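You operate a simulated robot arm through the tools that you are given. There is no shell and no other tool. Be economical: measure what you need, move in short steps, check, and stop when the job is done.

You are at the controls of a simulated two-armed robot. One attempt, no reset.

## Task
Pick up the pin marked "R 25" from the red shelf under the panel with one hand, pass it to the other hand and put it on the right end of the control desk. Set down upright: pin.
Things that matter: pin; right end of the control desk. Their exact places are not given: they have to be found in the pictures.

Only the result counts: the job must be done as asked and must still hold three seconds after the hand-in. Knocking over, shifting, dropping, spilling or breaking anything else fails it.

## Robot
Two 7-joint arms with two-finger parallel grippers on one trunk, on a base that drives. Base frame: it is fixed to the floor where the robot stands at the start and does not move with it; the origin is under the middle of the robot, x ahead of it, y to its left, z up; the surface under the hand at the start is at about z = 840. Readings come in mm, degrees, newtons and seconds.
The left shoulder is at the start at [50, 177, 1154], the right one opposite. With the tool pointing down near the work surface each hand reaches from about 220 to 700 mm from the robot's upright axis, wherever it stands, measured 20 degrees to its own side. Places, roughly: right end of the control desk (25x25 cm) [-540, -900, 900]. Payload 3.43 kg a hand.
Tool frame (each hand has its own): the origin (TCP) lies between the finger pads and is the grasp point; the fingertips stand 34 mm ahead of it; z points along the fingers, y is the line along which they close. Largest opening 128 mm; finger width 24, thickness 12; the body of the gripper, 48 by 130 mm, starts 96 mm behind the TCP.
Orientation is that of the tool frame in the base frame, as [roll, pitch, yaw] about the fixed x, y, z axes, in that order (R = Rz(yaw) Ry(pitch) Rx(roll)). With the fingers straight down and closing along the base's y, the tool's x points along the base's -x, its y along +y and its z along -z.

## Interface
- The arms move only by the tool step_arm. It takes "left_series", "right_series" or both (then of equal length, played together; a hand with none holds still); each is a list of rows, each an object (a shift or turn left out is 0, a gripper value left out holds the last) with "xyz": the shift along the tool's x, y, z in mm, a list of three; "delta_rot": the turn, a rotation vector about the tool's x, y, z in degrees, a list of three; "jaw": the gripper command, from -1 (shut) to 1 (fully open), values between in proportion. In form: [{"xyz": [tx, ty, tz], "delta_rot": [wx, wy, wz], "jaw": jaw}, ...]. A call has 1 to 8 rows; each row shifts and turns the commanded pose from where the row before left it, along the tool's axes as they then stand. Each row takes 0.2 s and may step no farther than 50 mm and 8.6 degrees from the row before; otherwise, or with a gripper value out of range, the whole call is refused. A pose out of reach is approached as far as the arm can. The call stops where the force on the tool passes 40 N (or 10 N more than at its start, if that is more) or the arm is blocked; 0.2 s more then pass. The fingers move at their own pace (about 108 mm/s each) and stop on an object; they squeeze with about 40 N. The grip force told is the motor's: it shows also when the fingers shut on nothing. Time passes only in rows, and 0.2 s behind the last, so rows that do not move let the fingers close. It gives the time, the measured TCP pose, the force on the tool (base axes), the opening and the grip force at its end, in the units of the frame above (readings bear some noise), with the torque about the TCP (base axes, N m) and any sound that the robot's microphone picked up, and new pictures: "show" is both (left out), scene, wrist or none (wrist: the cameras of the hands that moved).
- Cameras (640 x 400 px; columns grow to the right, rows downward): "scene" is now at [156.3, 7.2, 1308.9]; the picture's right is [0.10, -1.00, 0.00], its down [-0.64, -0.06, -0.77] and it looks along [0.76, 0.08, -0.64] (base axes); focal length 274 px, centre (320, 200). "left" rides on the left gripper at [76, 11, -160] in its tool frame; the picture's right is [-0.15, 0.99, 0.00], its down [-0.88, -0.13, -0.46] and it looks along [-0.45, -0.07, 0.89] (tool axes); focal length 234 px, centre (320, 200). "right" rides on the right gripper at [76, -11, -160] in its tool frame; the picture's right is [0.15, 0.99, 0.00], its down [-0.88, 0.13, -0.46] and it looks along [-0.45, 0.07, 0.89] (tool axes); focal length 234 px, centre (320, 200).
- raise_lower(by): slides the trunk up (or, below 0, down) by that many mm; the arms and the scene camera ride with it, the base frame stays. It gives what a move gives, with no picture.
- drive_base(legs): drives the robot by 1 to 6 legs, each [ahead, turn to the left] in mm and degrees, along the robot's own axes; the way and the turn of a leg run together, so that a leg with both is an arc; at most 1500 mm and 180 degrees a leg. The arms and the cameras ride along, it lands a little off, and it stops where it bumps. It gives what a move gives, and a new picture of the scene camera.
- head_to(pan, tilt): turns the head with the scene camera to pan (to the left, within 80 degrees either way) and tilt (down, from -29 to 69), counted from straight ahead of the robot. It gives what a move gives, and a new picture of the scene camera.
- probe_pixels(camera, pixels): for up to 12 pixels [column, row] of the newest picture of that camera ("zoom" is the newest enlarged one), the place [x, y, z] in the base frame of the surface seen there, good to about 2 mm. The clock stands still meanwhile.
- close_up(camera, box): a new picture of the part [left, top, right, bottom] of that camera's present view, enlarged. The clock stands still meanwhile.
- job_done(): hands the job in; it is judged then, once.

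Keep the steps short. Do not move on a guess: measure, check each grasp and each placing, and mend mistakes. In all there are 80 turns and 260 pictures (those below and enlarged ones count). Leave the grippers open and the arms clear of the work at the hand-in unless told otherwise, and finish with a single line.

The tools are called after "Emit:" by a JSON object that holds its "fn" and its "kwargs". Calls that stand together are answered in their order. step_arm: Moves the arms, as the interface text tells. Its arguments: {"type":"object","properties":{"left_series":{"type":"array","items":{"type":"object","properties":{"xyz":{"type":"array","items":{"type":"number"}},"delta_rot":{"type":"array","items":{"type":"number"}},"jaw":{"type":"number"}}}},"right_series":{"type":"array","items":{"type":"object","properties":{"xyz":{"type":"array","items":{"type":"number"}},"delta_rot":{"type":"array","items":{"type":"number"}},"jaw":{"type":"number"}}}},"show":{"type":"string","enum":["both","scene","wrist","none"]}},"required":[]} The other tools are called the same way: raise_lower (by) slides the trunk up or down; drive_base (legs) drives the base; head_to (pan, tilt) turns the head that bears the scene camera; probe_pixels (camera, pixels) gives the place of the surface under pixels of a picture; close_up (camera, box) takes an enlarged picture of a part of a camera's view; job_done () hands the job in.

At the start:

```text
clock: 0.0
left_tcp_pos: [336.9, 161.7, 1104.3]
left_ee_rot: [-180.0, 0.0, -179.8]
left_ft_force: [0.8, 0.2, -0.1]
left_wrist_torque: [0.0, 0.0, 0.01]
left_opening: 127.7
left_gripper_force: 0.0
right_tcp_pos: [415.6, -148.1, 1076.3]
right_ee_rot: [179.9, 0.1, -179.8]
right_ft_force: [0.5, 0.8, 0.7]
right_wrist_torque: [-0.02, 0.0, 0.01]
right_opening: 128.1
right_gripper_force: 0.0
trunk travel left (down, up): [-325.0, 76.0]
robot x, y, heading: [-4.6, 0.4, -0.1]
head pan, tilt: [5.7, 39.8]
```

scene: 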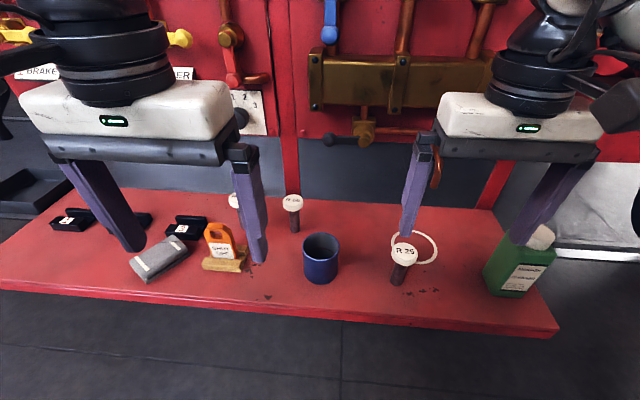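
right: 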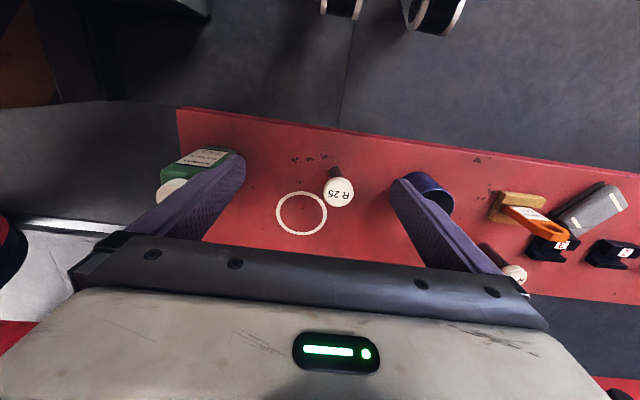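
left: 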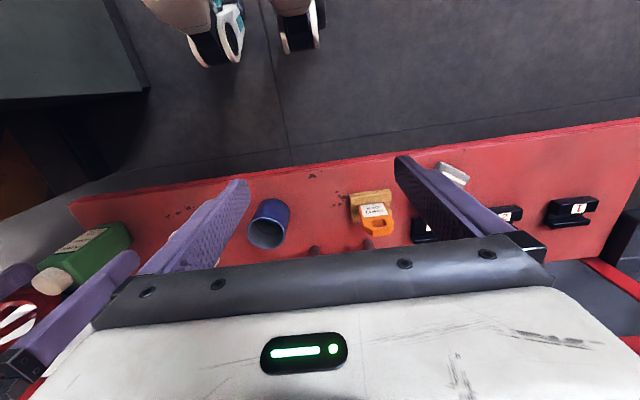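

I see three pins: at scene (404,255), (292,203) and (235,200). I'll enlarge to read their labels and measure.

Emit:
{"fn": "close_up", "kwargs": {"camera": "scene", "box": [220, 180, 460, 330]}}

Emit:
{"fn": "close_up", "kwargs": {"camera": "right", "box": [260, 140, 420, 240]}}

Emit:
{"fn": "probe_pixels", "kwargs": {"camera": "scene", "pixels": [[404, 247], [404, 256], [400, 270], [397, 282], [425, 265], [398, 300], [293, 202], [295, 228], [321, 240], [500, 270], [425, 235], [350, 300]]}}

Emit:
{"fn": "probe_pixels", "kwargs": {"camera": "right", "pixels": [[325, 192], [352, 192], [338, 180], [338, 205], [334, 172], [302, 200], [420, 180], [210, 160], [338, 192]]}}

```text
2.67 times, centred on (340, 255) of scene
```

zoom: 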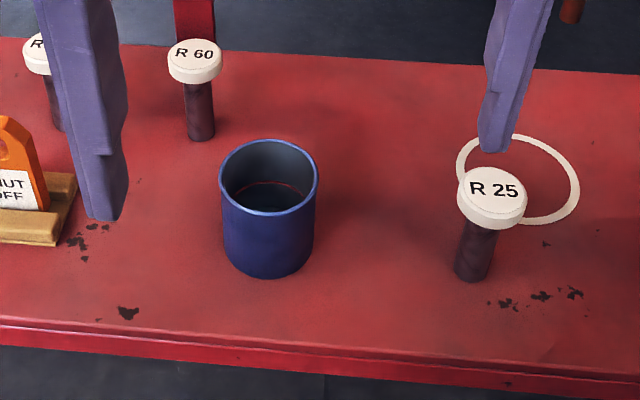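

```text
4.00 times, centred on (340, 190) of right
```

zoom: 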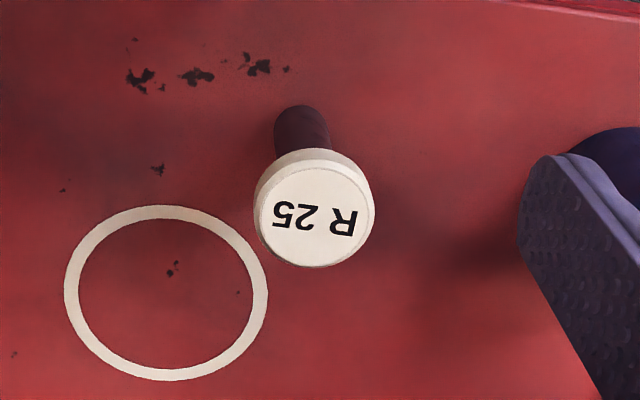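

```text
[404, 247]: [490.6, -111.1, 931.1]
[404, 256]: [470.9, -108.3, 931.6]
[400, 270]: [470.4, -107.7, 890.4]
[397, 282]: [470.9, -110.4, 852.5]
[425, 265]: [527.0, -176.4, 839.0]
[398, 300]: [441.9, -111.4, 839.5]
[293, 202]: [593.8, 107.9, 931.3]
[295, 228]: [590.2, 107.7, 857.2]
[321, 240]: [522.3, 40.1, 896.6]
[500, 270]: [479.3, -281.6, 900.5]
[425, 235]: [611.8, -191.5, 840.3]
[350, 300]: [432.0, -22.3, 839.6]
```

```text
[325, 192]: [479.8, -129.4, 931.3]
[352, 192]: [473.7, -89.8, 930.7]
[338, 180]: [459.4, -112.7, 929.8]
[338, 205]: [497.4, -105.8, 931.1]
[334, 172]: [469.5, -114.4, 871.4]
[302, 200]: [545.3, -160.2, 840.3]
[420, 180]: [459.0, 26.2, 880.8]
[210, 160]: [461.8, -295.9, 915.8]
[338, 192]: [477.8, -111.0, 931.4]
```

The pin "R 25" at (404,255) is confirmed: head centre about (479,-110), top z 931, bottom 839, stem about 20 mm. The right hand is to grasp the head from above. First I'll move it over the pin.

Emit:
{"fn": "step_arm", "kwargs": {"right_series": [{"xyz": [-32, 19, 0], "jaw": 1}, {"xyz": [-31, 19, 0]}, {"xyz": [0, 0, 40]}, {"xyz": [0, 0, 30]}, {}]}}

Emit:
{"fn": "probe_pixels", "kwargs": {"camera": "scene", "pixels": [[404, 247], [404, 256], [398, 262], [402, 266], [392, 255], [416, 255]]}}

```text
clock: 1.2
left_tcp_pos: [337.5, 160.9, 1104.8]
left_ee_rot: [-180.0, -0.1, -179.8]
left_ft_force: [0.1, 0.2, 0.4]
left_wrist_torque: [-0.01, 0.0, -0.01]
left_opening: 128.2
left_gripper_force: 0.0
right_tcp_pos: [477.2, -108.8, 1006.9]
right_ee_rot: [179.9, 0.1, -179.8]
right_ft_force: [0.7, -0.3, 0.8]
right_wrist_torque: [0.01, -0.01, 0.03]
right_opening: 128.0
right_gripper_force: 0.1
trunk travel left (down, up): [-325.0, 76.0]
robot x, y, heading: [0.4, -3.3, 0.2]
head pan, tilt: [5.7, 39.8]
```

scene: 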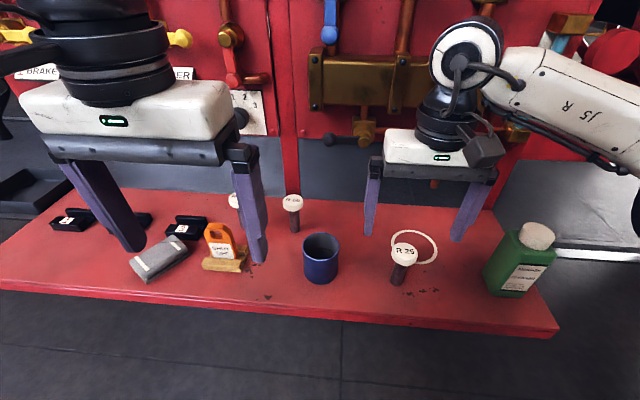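
right: 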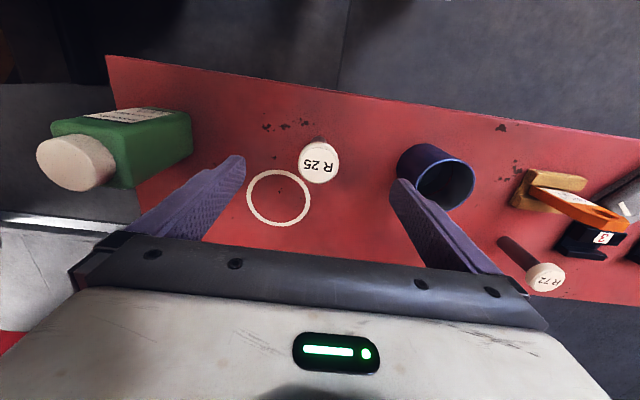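

```text
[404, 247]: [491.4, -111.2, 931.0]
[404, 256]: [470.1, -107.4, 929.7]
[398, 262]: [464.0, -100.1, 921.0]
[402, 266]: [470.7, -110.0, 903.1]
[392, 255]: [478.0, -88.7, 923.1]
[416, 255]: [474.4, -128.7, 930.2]
```

Aligned. I'll lower 68 mm (tips to about z 905), then close on the head.

Emit:
{"fn": "step_arm", "kwargs": {"right_series": [{"xyz": [-1, -1, 35]}, {"xyz": [0, 0, 33]}, {}]}}

Emit:
{"fn": "close_up", "kwargs": {"camera": "scene", "box": [340, 180, 500, 300]}}

```text
clock: 2.0
left_tcp_pos: [336.3, 160.9, 1103.2]
left_ee_rot: [179.9, 0.0, -179.8]
left_ft_force: [0.0, -0.7, -0.7]
left_wrist_torque: [0.0, 0.0, 0.04]
left_opening: 128.0
left_gripper_force: 0.1
right_tcp_pos: [478.4, -112.1, 941.9]
right_ee_rot: [179.9, 0.0, -179.8]
right_ft_force: [0.2, 0.4, 0.2]
right_wrist_torque: [0.02, 0.03, -0.03]
right_opening: 128.0
right_gripper_force: 0.0
trunk travel left (down, up): [-325.0, 76.0]
robot x, y, heading: [3.0, 0.0, 0.1]
head pan, tilt: [5.7, 39.8]
```

scene: 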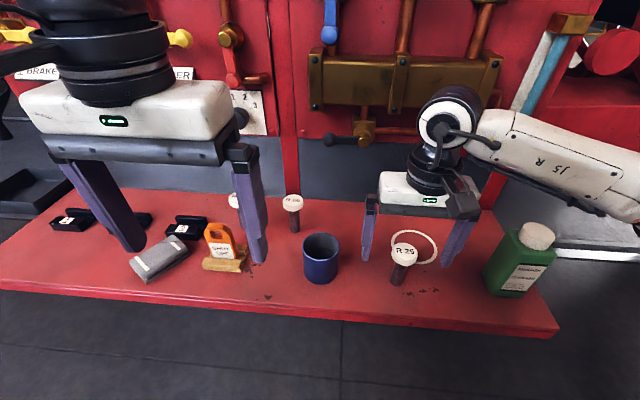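
right: 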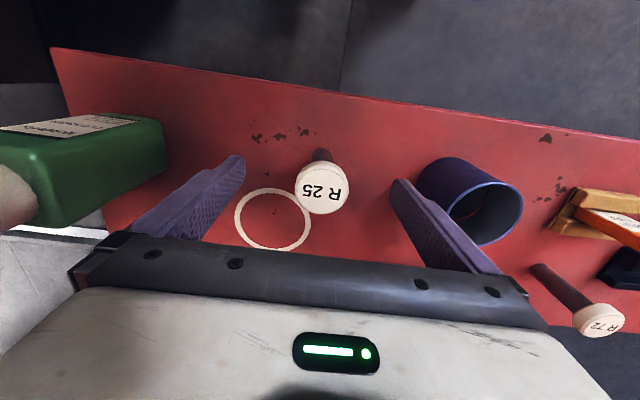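

```text
3.33 times, centred on (420, 240) of scene
```

zoom: 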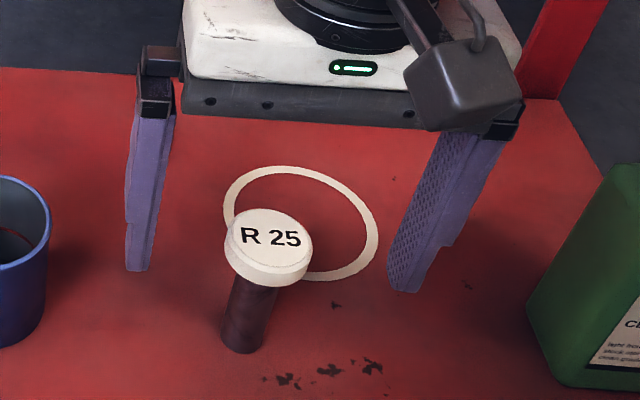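

The head is centred between the fingers (predicted TCP pixel matches 322,188). Closing.

Emit:
{"fn": "step_arm", "kwargs": {"right_series": [{"xyz": [0, 1, 2], "jaw": 0}, {"jaw": -1}, {}, {}, {}], "show": "wrist"}}

Emit:
{"fn": "close_up", "kwargs": {"camera": "scene", "box": [340, 180, 500, 300]}}

```text
clock: 3.2
left_tcp_pos: [337.2, 159.4, 1104.3]
left_ee_rot: [-180.0, 0.0, -179.7]
left_ft_force: [-0.8, -0.1, -0.3]
left_wrist_torque: [-0.03, -0.01, -0.01]
left_opening: 127.9
left_gripper_force: 0.1
right_tcp_pos: [478.3, -110.7, 938.0]
right_ee_rot: [179.9, 0.0, -179.7]
right_ft_force: [-0.1, 1.3, -0.5]
right_wrist_torque: [0.06, -0.06, -0.01]
right_opening: 43.4
right_gripper_force: 39.4
trunk travel left (down, up): [-325.0, 76.0]
robot x, y, heading: [-3.7, -3.0, -0.2]
head pan, tilt: [5.7, 39.8]
```

right: 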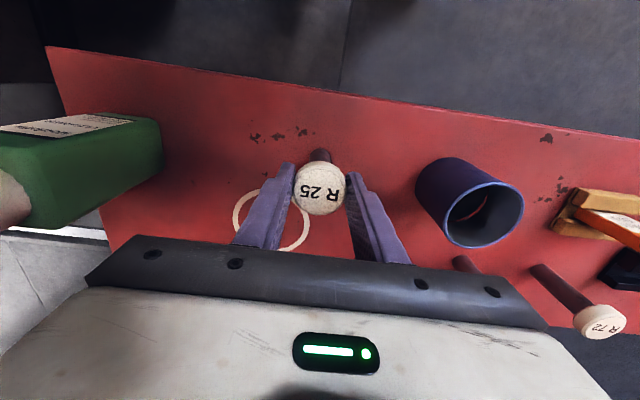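

```text
3.33 times, centred on (420, 240) of scene
```

zoom: 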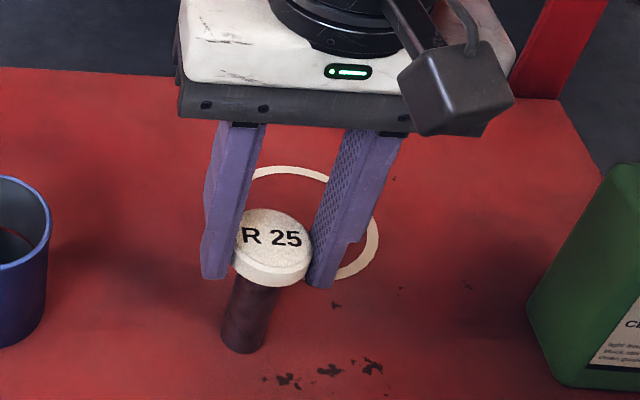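

The grip holds at 43.4 mm and 39 N. Lifting straight up.

Emit:
{"fn": "step_arm", "kwargs": {"right_series": [{"xyz": [0, 0, -20]}, {"xyz": [0, 0, -40]}, {"xyz": [0, 0, -40]}, {"xyz": [0, 0, -40]}, {"xyz": [20, 0, -40]}, {"xyz": [30, 0, 0]}, {}]}}

```text
clock: 4.8
left_tcp_pos: [336.4, 161.5, 1104.6]
left_ee_rot: [179.9, 0.0, -179.7]
left_ft_force: [0.3, -0.3, -0.7]
left_wrist_torque: [0.0, 0.01, 0.04]
left_opening: 128.3
left_gripper_force: 0.0
right_tcp_pos: [430.1, -111.0, 1119.2]
right_ee_rot: [180.0, 0.0, -179.8]
right_ft_force: [-0.4, -0.5, -4.8]
right_wrist_torque: [0.01, -0.01, 0.02]
right_opening: 43.2
right_gripper_force: 39.8
trunk travel left (down, up): [-325.0, 76.0]
robot x, y, heading: [3.8, -0.0, 0.1]
head pan, tilt: [5.7, 39.8]
```

scene: 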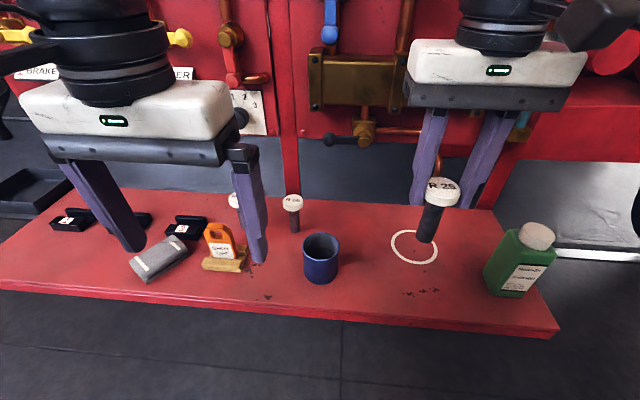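
right: 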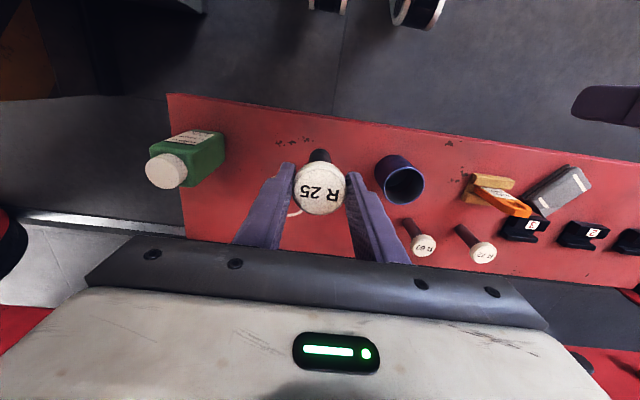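

The pin is held and hangs vertical. Before moving the base I'll look right toward the desk, then left.

Emit:
{"fn": "head_to", "kwargs": {"pan": -80, "tilt": 30}}

Emit:
{"fn": "head_to", "kwargs": {"pan": 80, "tilt": 30}}

```text
clock: 6.4
left_tcp_pos: [338.2, 160.3, 1104.5]
left_ee_rot: [-180.0, 0.0, -179.8]
left_ft_force: [-0.2, -0.1, 0.6]
left_wrist_torque: [-0.01, -0.02, 0.01]
left_opening: 127.9
left_gripper_force: 0.1
right_tcp_pos: [429.7, -112.0, 1116.9]
right_ee_rot: [179.9, 0.0, -179.8]
right_ft_force: [-0.3, -1.1, -3.7]
right_wrist_torque: [0.02, 0.03, 0.0]
right_opening: 43.3
right_gripper_force: 40.6
trunk travel left (down, up): [-325.0, 76.0]
robot x, y, heading: [0.8, -1.8, 0.1]
head pan, tilt: [-80.0, 30.0]
```

scene: 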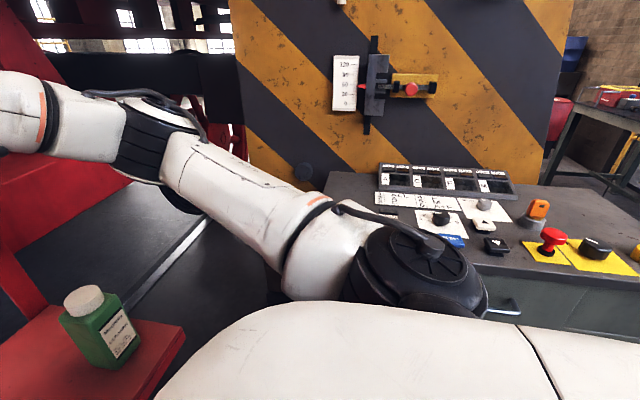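

```text
clock: 8.9
left_tcp_pos: [337.1, 160.8, 1103.4]
left_ee_rot: [180.0, 0.1, -179.8]
left_ft_force: [0.0, 0.2, -0.6]
left_wrist_torque: [-0.01, -0.01, -0.02]
left_opening: 127.8
left_gripper_force: 0.1
right_tcp_pos: [429.6, -111.6, 1117.9]
right_ee_rot: [179.9, -0.1, -179.7]
right_ft_force: [0.2, -0.1, -4.7]
right_wrist_torque: [0.0, 0.03, -0.03]
right_opening: 43.5
right_gripper_force: 39.8
trunk travel left (down, up): [-325.0, 76.0]
robot x, y, heading: [1.8, 3.9, 0.3]
head pan, tilt: [80.0, 30.0]
```

scene: 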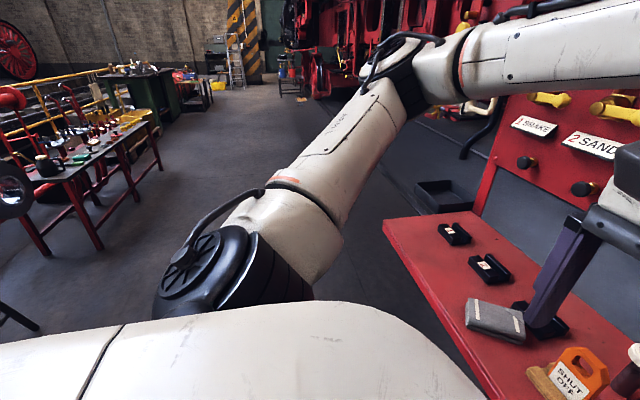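

The control desk is on my right and runs backward. I'll back off from the shelf, turn right to face the desk, and look.

Emit:
{"fn": "drive_base", "kwargs": {"legs": [[-500, 0], [0, -90]]}}

Emit:
{"fn": "head_to", "kwargs": {"pan": 0, "tilt": 35}}

```text
clock: 15.6
left_tcp_pos: [-341.2, -338.2, 1103.9]
left_ee_rot: [-180.0, 0.0, 89.4]
left_ft_force: [-0.8, 0.3, 0.1]
left_wrist_torque: [-0.01, 0.02, 0.0]
left_opening: 128.1
left_gripper_force: 0.0
right_tcp_pos: [-616.3, -427.3, 1118.2]
right_ee_rot: [179.9, 0.0, 89.4]
right_ft_force: [-0.4, 0.1, -4.6]
right_wrist_torque: [0.03, 0.02, 0.0]
right_opening: 43.4
right_gripper_force: 40.0
trunk travel left (down, up): [-325.0, 76.0]
robot x, y, heading: [-502.2, 5.1, -91.1]
head pan, tilt: [80.0, 30.0]
```

scene: 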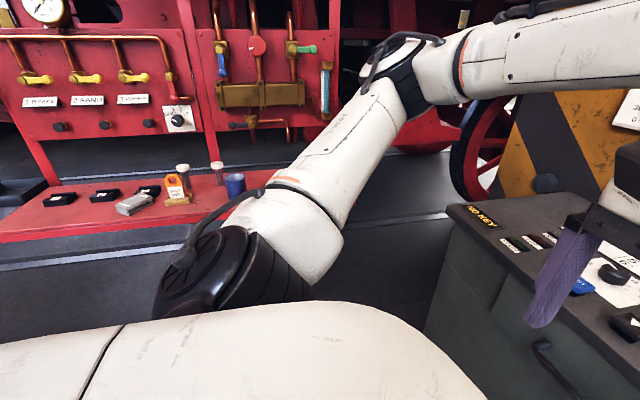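

```text
clock: 17.2
left_tcp_pos: [-342.8, -337.7, 1103.8]
left_ee_rot: [180.0, -0.1, 89.4]
left_ft_force: [0.3, 0.5, 0.6]
left_wrist_torque: [0.0, 0.01, 0.05]
left_opening: 127.9
left_gripper_force: 0.2
right_tcp_pos: [-615.4, -427.1, 1117.5]
right_ee_rot: [179.9, -0.1, 89.4]
right_ft_force: [0.9, -0.5, -3.8]
right_wrist_torque: [0.04, -0.01, -0.02]
right_opening: 43.2
right_gripper_force: 40.2
trunk travel left (down, up): [-325.0, 76.0]
robot x, y, heading: [-497.6, 0.6, -90.9]
head pan, tilt: [0.0, 35.0]
```

scene: 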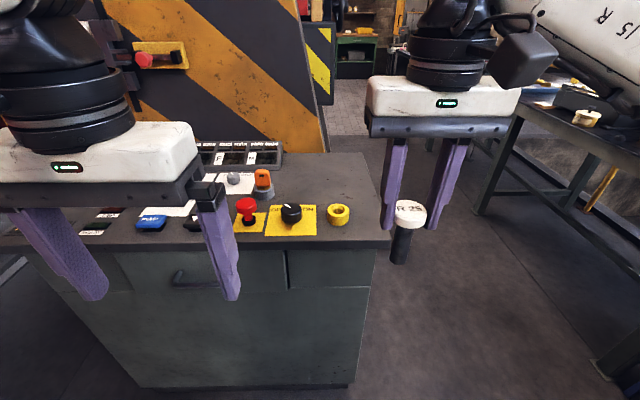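

The right end of the desk is around (330,185). I'll enlarge and measure it.

Emit:
{"fn": "close_up", "kwargs": {"camera": "scene", "box": [200, 130, 420, 268]}}

Emit:
{"fn": "probe_pixels", "kwargs": {"camera": "scene", "pixels": [[330, 185], [362, 160], [384, 238], [300, 170], [287, 152], [338, 213], [290, 240], [316, 224], [355, 200], [262, 180], [410, 206], [275, 155]]}}

```text
2.90 times, centred on (310, 199) of scene
```

zoom: 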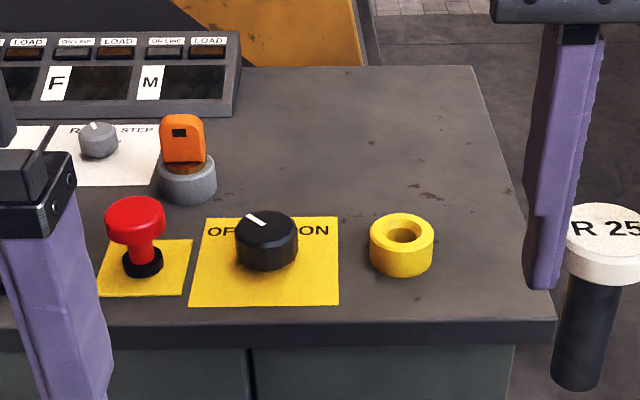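

```text
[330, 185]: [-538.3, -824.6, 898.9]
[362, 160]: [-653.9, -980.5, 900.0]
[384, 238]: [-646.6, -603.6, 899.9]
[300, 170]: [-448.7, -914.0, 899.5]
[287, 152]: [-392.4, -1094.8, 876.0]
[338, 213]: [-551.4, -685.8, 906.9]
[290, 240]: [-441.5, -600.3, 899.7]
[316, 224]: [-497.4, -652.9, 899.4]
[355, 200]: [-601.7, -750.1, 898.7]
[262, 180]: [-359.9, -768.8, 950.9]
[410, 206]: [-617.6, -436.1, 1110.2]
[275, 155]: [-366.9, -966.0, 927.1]
```

Desk top is at z 900, front edge y≈-595, right edge x≈-655. The area around (-540,-870) is free, and the yellow socket sits at (-551,-686).

Handover plan: the left hand comes in tilted 35° below horizontal and takes the stem below the right fingers. The right hand shifts 100 mm left and yaws -25°. The left hand yaws -25° and starts to pitch up.

Emit:
{"fn": "step_arm", "kwargs": {"left_series": [{"delta_rot": [0, 0, 8.4]}, {"delta_rot": [0, 0, 8.3]}, {"delta_rot": [0, 0, 8.3]}, {"delta_rot": [0, -8, 0]}, {"delta_rot": [0, -8, 0]}, {"delta_rot": [0, -8, 0]}, {"delta_rot": [0, -8, 0]}, {}], "right_series": [{"xyz": [0, 30, 0], "jaw": -1}, {"xyz": [0, 40, 0]}, {"xyz": [0, 30, 0]}, {"delta_rot": [0, 0, 8.4]}, {"delta_rot": [0, 0, 8.3]}, {"delta_rot": [0, 0, 8.3]}, {}, {}]}}

```text
clock: 19.0
left_tcp_pos: [-342.4, -339.5, 1103.6]
left_ee_rot: [179.9, 32.1, 64.4]
left_ft_force: [0.3, 1.2, 0.4]
left_wrist_torque: [-0.01, 0.01, 0.02]
left_opening: 127.9
left_gripper_force: 0.0
right_tcp_pos: [-516.3, -428.6, 1117.1]
right_ee_rot: [179.9, 0.0, 64.2]
right_ft_force: [-1.1, -0.2, -5.1]
right_wrist_torque: [-0.03, 0.0, 0.03]
right_opening: 43.3
right_gripper_force: 39.9
trunk travel left (down, up): [-325.0, 76.0]
robot x, y, heading: [-501.5, 0.1, -91.0]
head pan, tilt: [0.0, 35.0]
```

scene: 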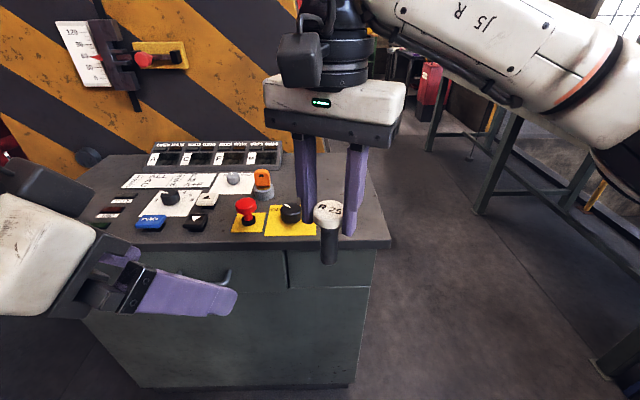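
right: 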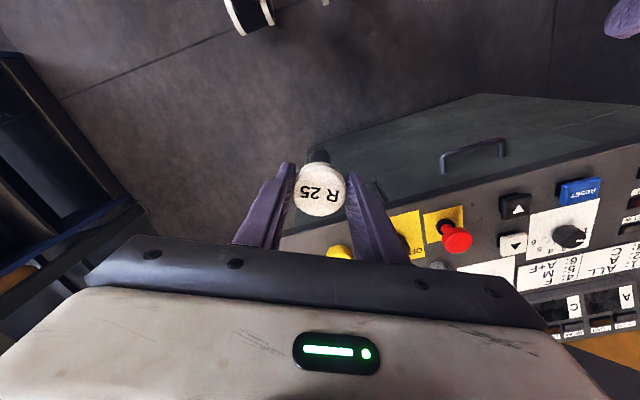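
left: 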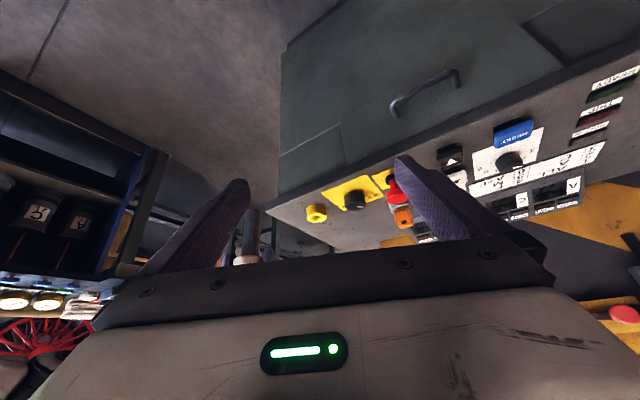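

The left hand rotates as intended. I'll pitch the remaining 23° and measure the pin in the right hand.

Emit:
{"fn": "step_arm", "kwargs": {"left_series": [{"delta_rot": [0, -8, 0]}, {"delta_rot": [0, -8, 0]}, {"delta_rot": [0, -7, 0]}, {}], "show": "scene"}}

Emit:
{"fn": "close_up", "kwargs": {"camera": "scene", "box": [260, 140, 420, 280]}}

Emit:
{"fn": "probe_pixels", "kwargs": {"camera": "scene", "pixels": [[327, 205], [327, 214], [317, 212], [339, 212], [327, 226], [329, 233], [329, 245], [329, 257], [329, 262], [323, 245], [335, 245]]}}

```text
clock: 20.0
left_tcp_pos: [-348.0, -403.6, 1160.2]
left_ee_rot: [-179.9, 55.0, 64.4]
left_ft_force: [0.1, 0.8, -0.5]
left_wrist_torque: [-0.01, 0.0, -0.02]
left_opening: 127.9
left_gripper_force: 0.1
left hand out of reach, approached as far as the arm can: row 1, 2, 3
right_tcp_pos: [-515.0, -428.5, 1117.7]
right_ee_rot: [179.9, 0.0, 64.3]
right_ft_force: [0.3, -0.1, -3.7]
right_wrist_torque: [-0.01, -0.01, -0.02]
right_opening: 43.3
right_gripper_force: 40.2
trunk travel left (down, up): [-325.0, 76.0]
robot x, y, heading: [-497.6, -2.1, -90.8]
head pan, tilt: [0.0, 35.0]
```

scene: 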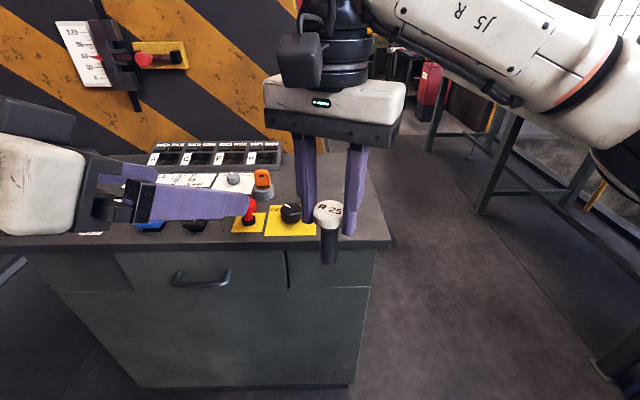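

```text
2.86 times, centred on (340, 210) of scene
```

zoom: 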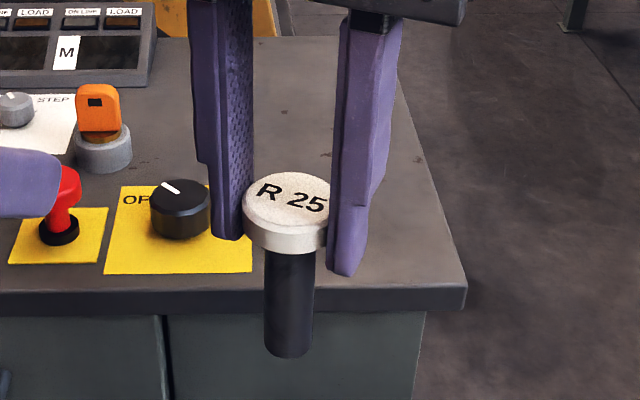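

```text
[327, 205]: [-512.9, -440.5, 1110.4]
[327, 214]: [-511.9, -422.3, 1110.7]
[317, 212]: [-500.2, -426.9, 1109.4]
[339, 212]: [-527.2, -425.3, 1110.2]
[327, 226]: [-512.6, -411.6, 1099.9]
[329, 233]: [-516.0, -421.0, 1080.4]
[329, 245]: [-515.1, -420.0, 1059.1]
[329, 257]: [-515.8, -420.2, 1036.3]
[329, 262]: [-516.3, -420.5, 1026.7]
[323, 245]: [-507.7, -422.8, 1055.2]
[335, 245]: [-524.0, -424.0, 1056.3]
```

The left hand's orientation is right, but the wrist was too close to the body. The stem is upright, with its axis at about (-516,-430) and bottom near 1019. I'll move the right hand 130 mm ahead, and the left hand ahead too.

Emit:
{"fn": "step_arm", "kwargs": {"left_series": [{"xyz": [-13, 11, 18.5], "jaw": 1}, {"xyz": [-13, 11, 18.5]}, {"xyz": [-13, 11, 18.5]}, {}], "right_series": [{"xyz": [-39, 18.8, 0]}, {"xyz": [-39, 18.8, 0]}, {"xyz": [-39, 18.8, 0]}, {}], "show": "scene"}}

```text
clock: 21.0
left_tcp_pos: [-348.9, -480.5, 1159.3]
left_ee_rot: [180.0, 55.0, 64.4]
left_ft_force: [0.1, 0.7, 1.2]
left_wrist_torque: [0.0, -0.01, -0.01]
left_opening: 128.0
left_gripper_force: 0.0
right_tcp_pos: [-519.5, -557.2, 1118.1]
right_ee_rot: [179.8, 0.0, 64.4]
right_ft_force: [0.6, -0.8, -3.8]
right_wrist_torque: [-0.01, -0.01, -0.03]
right_opening: 43.3
right_gripper_force: 39.3
trunk travel left (down, up): [-325.0, 76.0]
robot x, y, heading: [-494.3, 2.9, -91.1]
head pan, tilt: [0.0, 35.0]
```

scene: 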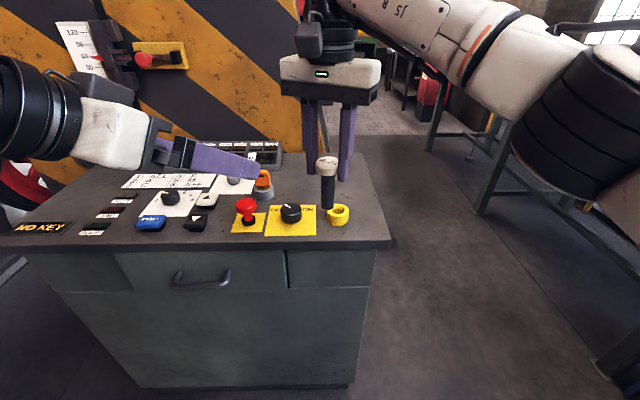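

Now I'll measure the stem at its new place.

Emit:
{"fn": "close_up", "kwargs": {"camera": "scene", "box": [290, 130, 370, 220]}}

Emit:
{"fn": "probe_pixels", "kwargs": {"camera": "scene", "pixels": [[327, 162], [327, 172], [327, 180], [327, 190], [327, 200], [327, 206], [323, 195], [331, 195], [323, 183], [332, 183]]}}

```text
4.44 times, centred on (330, 175) of scene
```

zoom: 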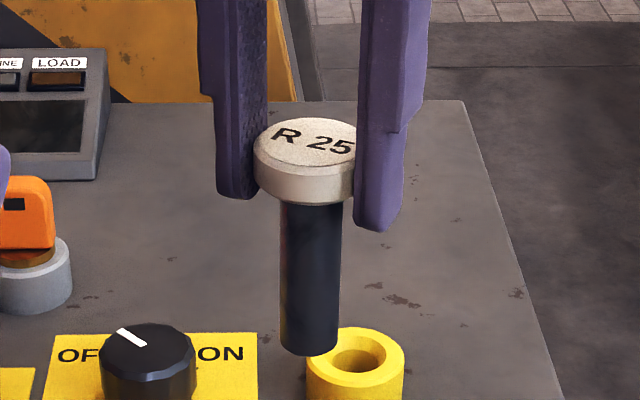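

```text
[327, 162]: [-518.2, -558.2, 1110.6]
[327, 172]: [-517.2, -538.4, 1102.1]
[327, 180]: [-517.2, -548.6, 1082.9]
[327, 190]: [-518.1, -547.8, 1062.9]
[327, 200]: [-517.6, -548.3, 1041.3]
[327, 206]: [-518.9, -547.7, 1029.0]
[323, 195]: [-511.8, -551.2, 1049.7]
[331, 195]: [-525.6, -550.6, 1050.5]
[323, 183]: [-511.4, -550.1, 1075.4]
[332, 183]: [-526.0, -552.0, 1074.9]
```

The stem is vertical with its axis at (-518.5,-558). I'll move the left hand to the pre-grasp point, 110 mm back along its tool axis, opening about 64 mm.

Emit:
{"fn": "step_arm", "kwargs": {"left_series": [{"xyz": [0.6, -40, 0], "jaw": 0}, {"xyz": [0.6, -40, 0]}, {"xyz": [0.6, -39.4, 0]}, {"xyz": [1.6, 0, 34]}, {"xyz": [0, 0, 33]}, {}]}}

Emit:
{"fn": "close_up", "kwargs": {"camera": "scene", "box": [250, 120, 410, 220]}}

```text
clock: 22.4
left_tcp_pos: [-477.3, -474.6, 1119.5]
left_ee_rot: [-179.9, 55.0, 64.4]
left_ft_force: [0.1, -0.7, -0.4]
left_wrist_torque: [-0.02, 0.0, 0.04]
left_opening: 64.0
left_gripper_force: 0.0
right_tcp_pos: [-519.4, -557.4, 1118.6]
right_ee_rot: [180.0, 0.1, 64.2]
right_ft_force: [-1.0, -0.3, -3.5]
right_wrist_torque: [0.03, 0.03, 0.01]
right_opening: 43.5
right_gripper_force: 40.1
trunk travel left (down, up): [-325.0, 76.0]
robot x, y, heading: [-498.5, -0.6, -91.2]
head pan, tilt: [0.0, 35.0]
```

scene: 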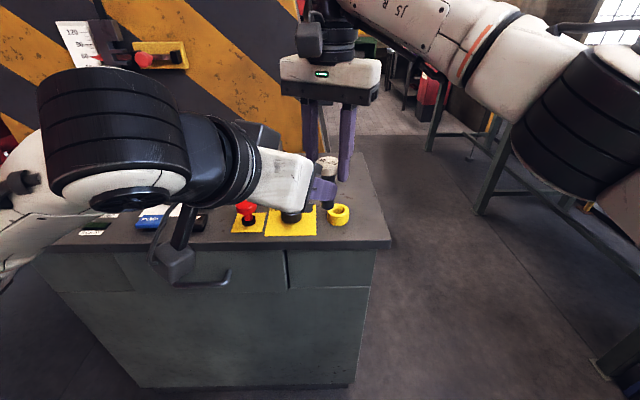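
left: 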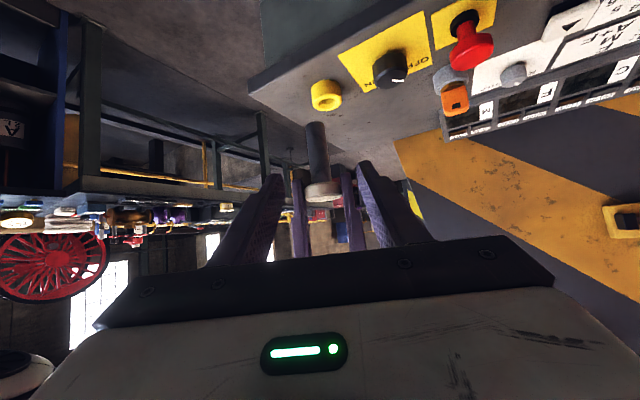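

```text
4.00 times, centred on (330, 170) of scene
```

zoom: 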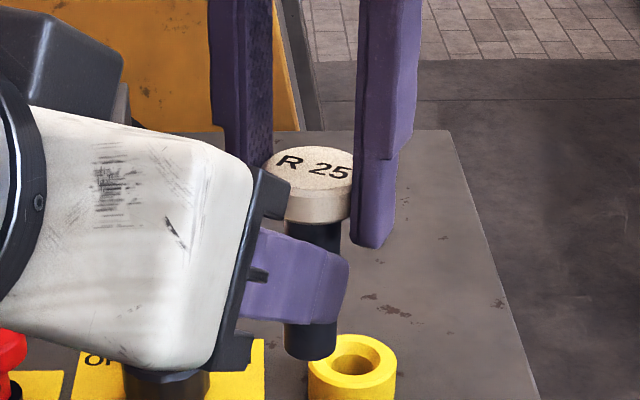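

Aligned laterally: the stem at (318,150) sits between the fingers, and the right fingers are above. Advancing 70 mm, then I'll check.

Emit:
{"fn": "step_arm", "kwargs": {"left_series": [{"xyz": [0, -0.5, 35]}, {"xyz": [0, 0, 35]}, {}]}}

Emit:
{"fn": "close_up", "kwargs": {"camera": "scene", "box": [250, 120, 410, 220]}}

Emit:
{"fn": "close_up", "kwargs": {"camera": "left", "box": [220, 100, 420, 240]}}

```text
clock: 23.2
left_tcp_pos: [-507.2, -526.9, 1077.6]
left_ee_rot: [179.9, 55.0, 64.4]
left_ft_force: [-0.5, -0.3, -0.7]
left_wrist_torque: [0.01, 0.02, 0.0]
left_opening: 64.0
left_gripper_force: 0.1
right_tcp_pos: [-519.4, -555.9, 1117.1]
right_ee_rot: [179.9, 0.1, 64.3]
right_ft_force: [-0.2, 0.4, -4.8]
right_wrist_torque: [0.02, 0.01, 0.03]
right_opening: 43.0
right_gripper_force: 39.7
trunk travel left (down, up): [-325.0, 76.0]
robot x, y, heading: [-500.3, -0.7, -91.0]
head pan, tilt: [0.0, 35.0]
```

scene: 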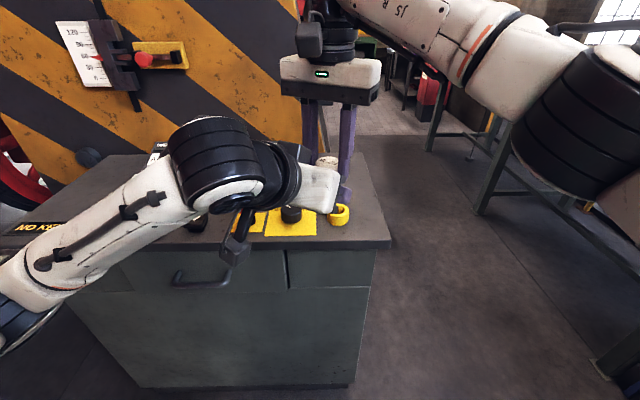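
left: 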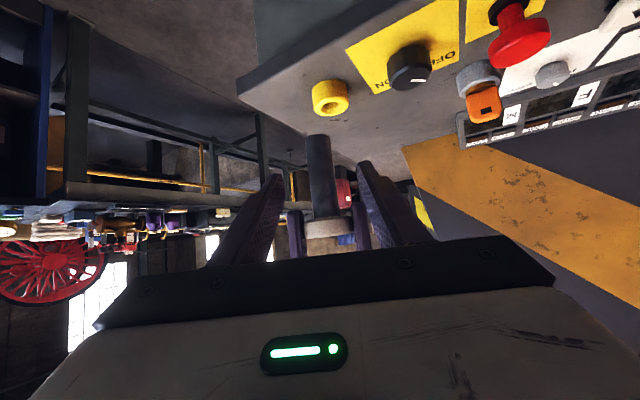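

```text
4.00 times, centred on (330, 170) of scene
```

zoom: 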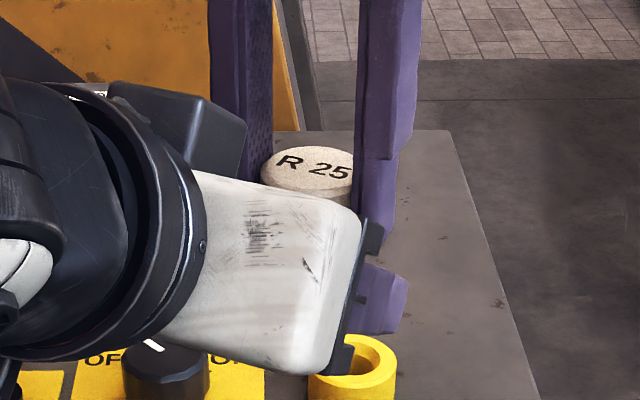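

```text
2.86 times, centred on (320, 170) of left
```

zoom: 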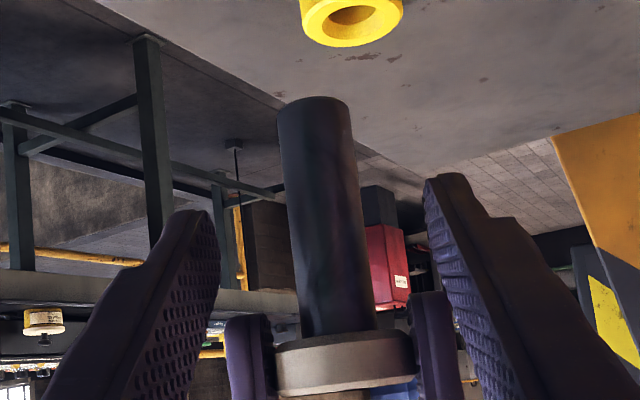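

The stem is still centred. Advancing the last 40 mm.

Emit:
{"fn": "step_arm", "kwargs": {"left_series": [{"xyz": [0, 0.5, 20]}, {"xyz": [0, 0.5, 20]}, {}]}}

Emit:
{"fn": "close_up", "kwargs": {"camera": "left", "box": [220, 100, 420, 240]}}

```text
clock: 24.0
left_tcp_pos: [-518.0, -559.4, 1054.6]
left_ee_rot: [-180.0, 55.0, 64.3]
left_ft_force: [0.1, -0.4, -0.4]
left_wrist_torque: [0.03, -0.01, 0.02]
left_opening: 64.0
left_gripper_force: 0.1
right_tcp_pos: [-518.7, -555.4, 1117.9]
right_ee_rot: [179.9, 0.0, 64.3]
right_ft_force: [0.5, -0.5, -4.8]
right_wrist_torque: [0.01, -0.02, -0.02]
right_opening: 43.3
right_gripper_force: 39.7
trunk travel left (down, up): [-325.0, 76.0]
robot x, y, heading: [-498.8, -0.6, -91.0]
head pan, tilt: [0.0, 35.0]
```

scene: 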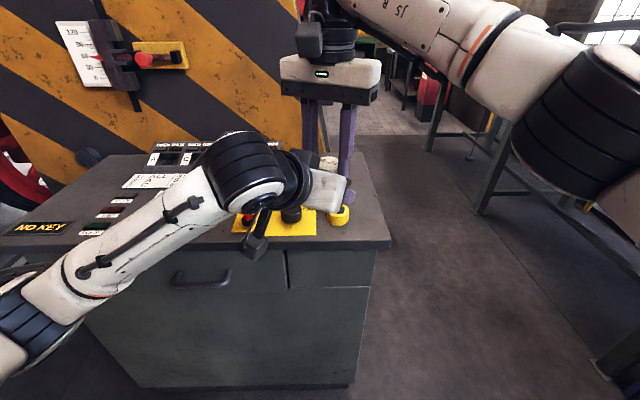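
left: 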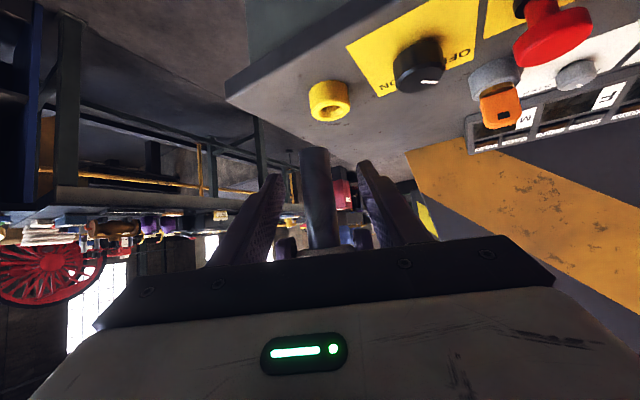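

```text
2.86 times, centred on (320, 170) of left
```

zoom: 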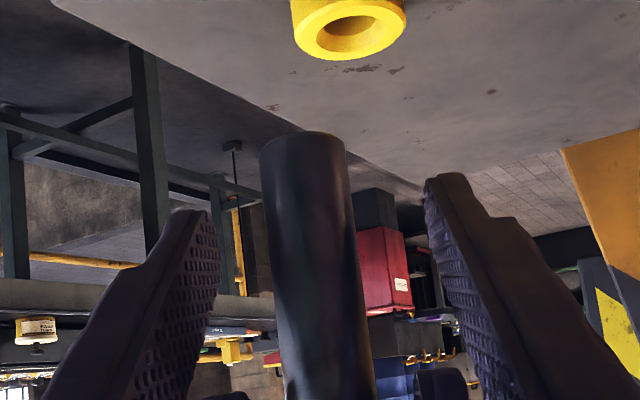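

TCP is on the stem axis at z≈1055. Closing the left hand on the stem.

Emit:
{"fn": "step_arm", "kwargs": {"left_series": [{"jaw": -0.5}, {"jaw": -1}, {}, {}, {}]}}

Emit:
{"fn": "close_up", "kwargs": {"camera": "left", "box": [220, 100, 420, 240]}}

```text
clock: 25.2
left_tcp_pos: [-519.1, -556.5, 1053.7]
left_ee_rot: [180.0, 55.0, 64.3]
left_ft_force: [-6.2, 3.0, -0.5]
left_wrist_torque: [-0.4, -0.7, -0.06]
left_opening: 23.2
left_gripper_force: 39.7
right_tcp_pos: [-519.2, -556.0, 1117.5]
right_ee_rot: [179.9, -0.1, 64.3]
right_ft_force: [6.1, -2.9, -3.9]
right_wrist_torque: [0.27, 0.31, 0.04]
right_opening: 43.5
right_gripper_force: 40.3
trunk travel left (down, up): [-325.0, 76.0]
robot x, y, heading: [-497.0, 2.6, -90.9]
head pan, tilt: [0.0, 35.0]
```

scene: 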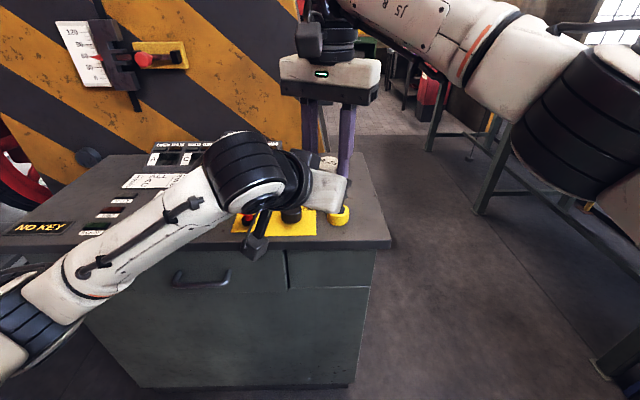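
left: 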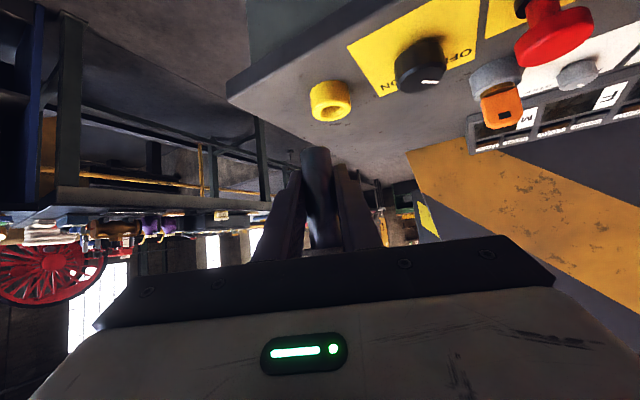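

```text
2.86 times, centred on (320, 170) of left
```

zoom: 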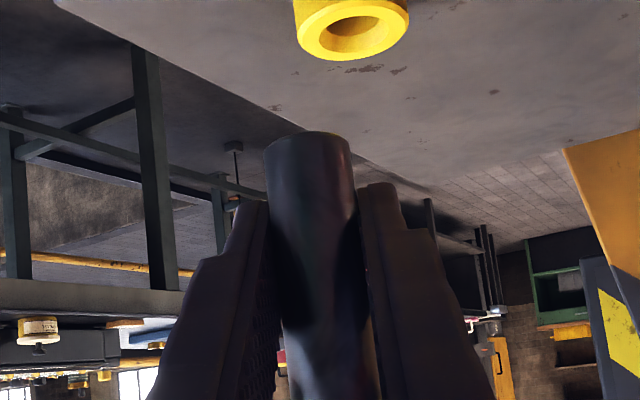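

The left hand holds the stem: opening 23.2 mm, grip 40 N, and about 7 N of side load between the hands. I'll ease it by 1 mm before releasing.

Emit:
{"fn": "step_arm", "kwargs": {"left_series": [{"xyz": [0, -1, 0]}, {}], "show": "none"}}

```text
clock: 25.8
left_tcp_pos: [-518.0, -556.2, 1054.8]
left_ee_rot: [-179.9, 55.1, 64.5]
left_ft_force: [-9.2, -1.1, 0.0]
left_wrist_torque: [0.21, -0.7, 0.04]
left_opening: 23.1
left_gripper_force: 39.7
right_tcp_pos: [-518.7, -556.7, 1118.5]
right_ee_rot: [179.9, 0.0, 64.3]
right_ft_force: [8.4, 1.1, -4.3]
right_wrist_torque: [-0.05, 0.19, -0.04]
right_opening: 43.0
right_gripper_force: 40.0
trunk travel left (down, up): [-325.0, 76.0]
robot x, y, heading: [-498.3, 0.3, -91.0]
head pan, tilt: [0.0, 35.0]
```

The load is small (about 9 N). I'll open the right hand to 64 mm and lift it clear.

Emit:
{"fn": "step_arm", "kwargs": {"right_series": [{"jaw": -0.2}, {"jaw": 0}, {}, {"xyz": [0, 0, -15]}, {"xyz": [0, 0, -35]}, {"xyz": [0, 0, -45]}, {"xyz": [0, 0, -45]}, {}]}}

Emit:
{"fn": "close_up", "kwargs": {"camera": "scene", "box": [250, 110, 410, 230]}}

```text
clock: 27.6
left_tcp_pos: [-518.3, -555.9, 1054.3]
left_ee_rot: [-179.9, 55.0, 64.4]
left_ft_force: [-0.6, 1.1, -0.5]
left_wrist_torque: [0.03, -0.03, 0.01]
left_opening: 22.8
left_gripper_force: 40.3
right_tcp_pos: [-515.7, -546.4, 1189.1]
right_ee_rot: [179.9, 0.0, 64.3]
right_ft_force: [-0.6, 0.6, 0.1]
right_wrist_torque: [0.05, -0.05, -0.01]
right_opening: 64.2
right_gripper_force: 0.0
right hand out of reach, approached as far as the arm can: row 6, 7
trunk travel left (down, up): [-325.0, 76.0]
robot x, y, heading: [-498.4, 2.4, -90.9]
head pan, tilt: [0.0, 35.0]
```

scene: 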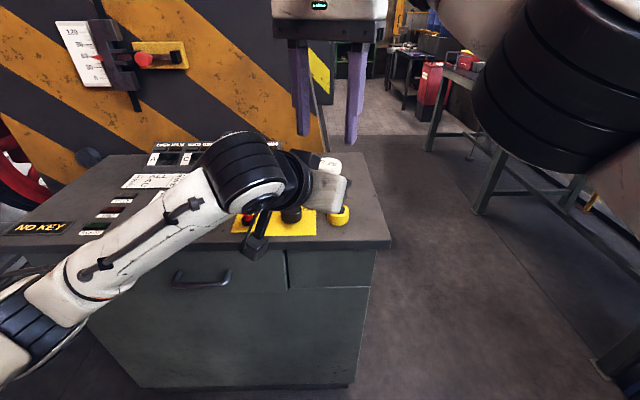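
right: 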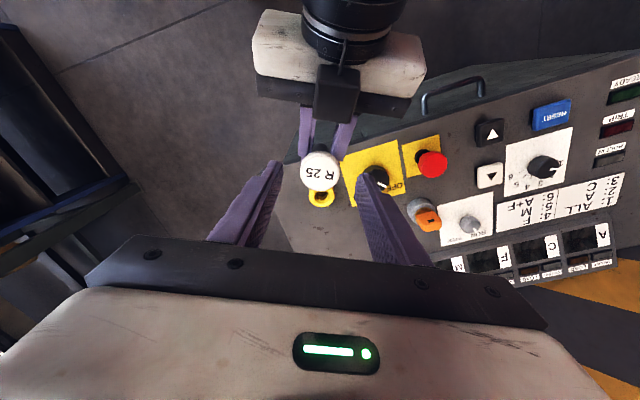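

```text
3.33 times, centred on (330, 170) of scene
```

zoom: 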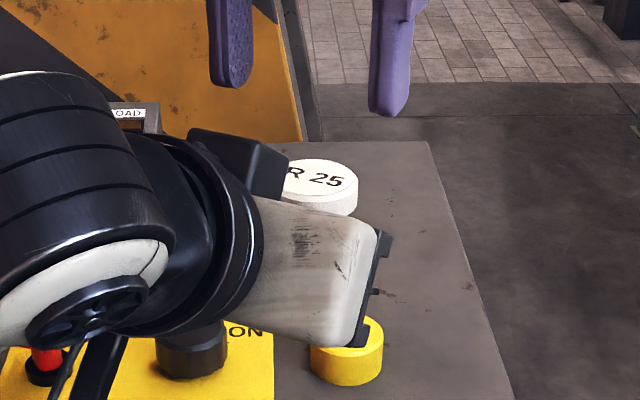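

The left hand holds the pin alone. I'll move the right hand away to the robot's right and back, and check the pin's upright with probes on its head.

Emit:
{"fn": "probe_pixels", "kwargs": {"camera": "right", "pixels": [[320, 160], [320, 182], [306, 171], [334, 171], [320, 171]]}}

Emit:
{"fn": "step_arm", "kwargs": {"right_series": [{"xyz": [0, -45, 0]}, {"xyz": [5, -45, 0]}, {"xyz": [10, -45, 0]}, {"xyz": [30, -30, 0]}, {}], "show": "scene"}}

```text
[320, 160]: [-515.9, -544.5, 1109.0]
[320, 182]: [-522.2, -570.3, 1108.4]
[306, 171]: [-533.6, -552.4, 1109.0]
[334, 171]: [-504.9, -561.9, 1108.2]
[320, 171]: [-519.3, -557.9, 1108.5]
```

```text
clock: 28.8
left_tcp_pos: [-517.6, -556.6, 1054.5]
left_ee_rot: [-179.9, 55.1, 64.4]
left_ft_force: [-0.9, 0.3, 0.4]
left_wrist_torque: [0.0, -0.02, -0.01]
left_opening: 23.1
left_gripper_force: 39.9
right_tcp_pos: [-644.9, -434.7, 1186.2]
right_ee_rot: [179.9, 0.0, 64.3]
right_ft_force: [0.1, 0.6, 0.1]
right_wrist_torque: [0.02, 0.02, 0.01]
right_opening: 64.1
right_gripper_force: 0.0
trunk travel left (down, up): [-325.0, 76.0]
robot x, y, heading: [-499.8, 1.5, -91.2]
head pan, tilt: [0.0, 35.0]
```

scene: 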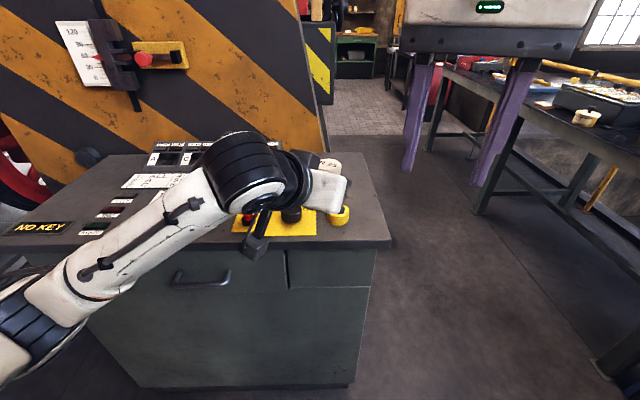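

The pin head is level (z 1108–1109 all over), so the pin is upright and its bottom is near z 1017. Before driving in, I'll check the heights of the left arm links against the desk.

Emit:
{"fn": "probe_pixels", "kwargs": {"camera": "scene", "pixels": [[10, 350], [40, 310], [90, 280], [150, 240], [200, 215], [245, 190], [255, 248], [265, 225], [320, 205], [30, 370], [120, 260], [335, 160]]}}

Emit:
{"fn": "head_to", "kwargs": {"pan": 0, "tilt": 62}}

```text
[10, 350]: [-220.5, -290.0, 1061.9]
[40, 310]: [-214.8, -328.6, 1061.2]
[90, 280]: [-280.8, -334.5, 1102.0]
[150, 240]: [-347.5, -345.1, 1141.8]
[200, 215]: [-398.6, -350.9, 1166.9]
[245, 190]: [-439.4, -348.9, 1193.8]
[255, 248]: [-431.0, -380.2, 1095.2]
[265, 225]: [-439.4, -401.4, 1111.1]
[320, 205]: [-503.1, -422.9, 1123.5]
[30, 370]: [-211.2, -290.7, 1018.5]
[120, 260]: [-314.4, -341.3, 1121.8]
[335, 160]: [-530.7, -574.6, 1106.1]
```

```text
clock: 29.7
left_tcp_pos: [-518.8, -556.2, 1053.3]
left_ee_rot: [-180.0, 55.0, 64.4]
left_ft_force: [-0.1, 0.6, 0.1]
left_wrist_torque: [-0.01, -0.04, -0.04]
left_opening: 23.0
left_gripper_force: 39.8
right_tcp_pos: [-644.4, -435.6, 1186.8]
right_ee_rot: [180.0, 0.0, 64.3]
right_ft_force: [0.0, 0.2, 0.0]
right_wrist_torque: [0.02, 0.03, -0.01]
right_opening: 64.3
right_gripper_force: 0.0
trunk travel left (down, up): [-325.0, 76.0]
robot x, y, heading: [-496.8, 0.0, -90.9]
head pan, tilt: [0.0, 62.0]
```

scene: 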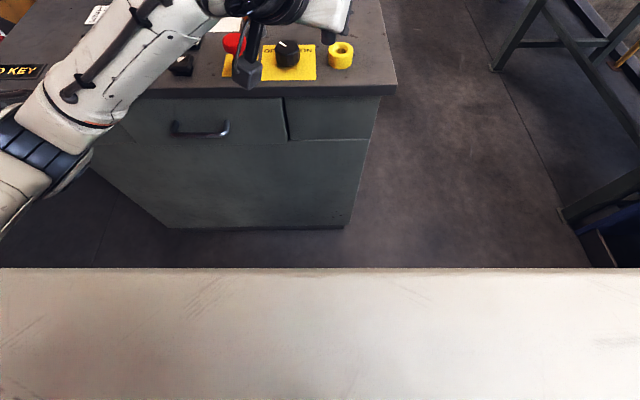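

Emit:
{"fn": "probe_pixels", "kwargs": {"camera": "scene", "pixels": [[320, 275], [320, 262], [300, 228], [320, 340], [200, 272], [10, 200], [350, 40], [245, 80]]}}

```text
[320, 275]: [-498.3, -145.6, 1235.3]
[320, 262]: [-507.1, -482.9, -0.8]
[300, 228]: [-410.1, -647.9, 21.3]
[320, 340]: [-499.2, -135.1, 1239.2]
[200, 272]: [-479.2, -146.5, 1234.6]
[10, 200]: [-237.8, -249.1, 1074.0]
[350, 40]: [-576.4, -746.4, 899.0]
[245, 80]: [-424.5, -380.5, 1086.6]
```

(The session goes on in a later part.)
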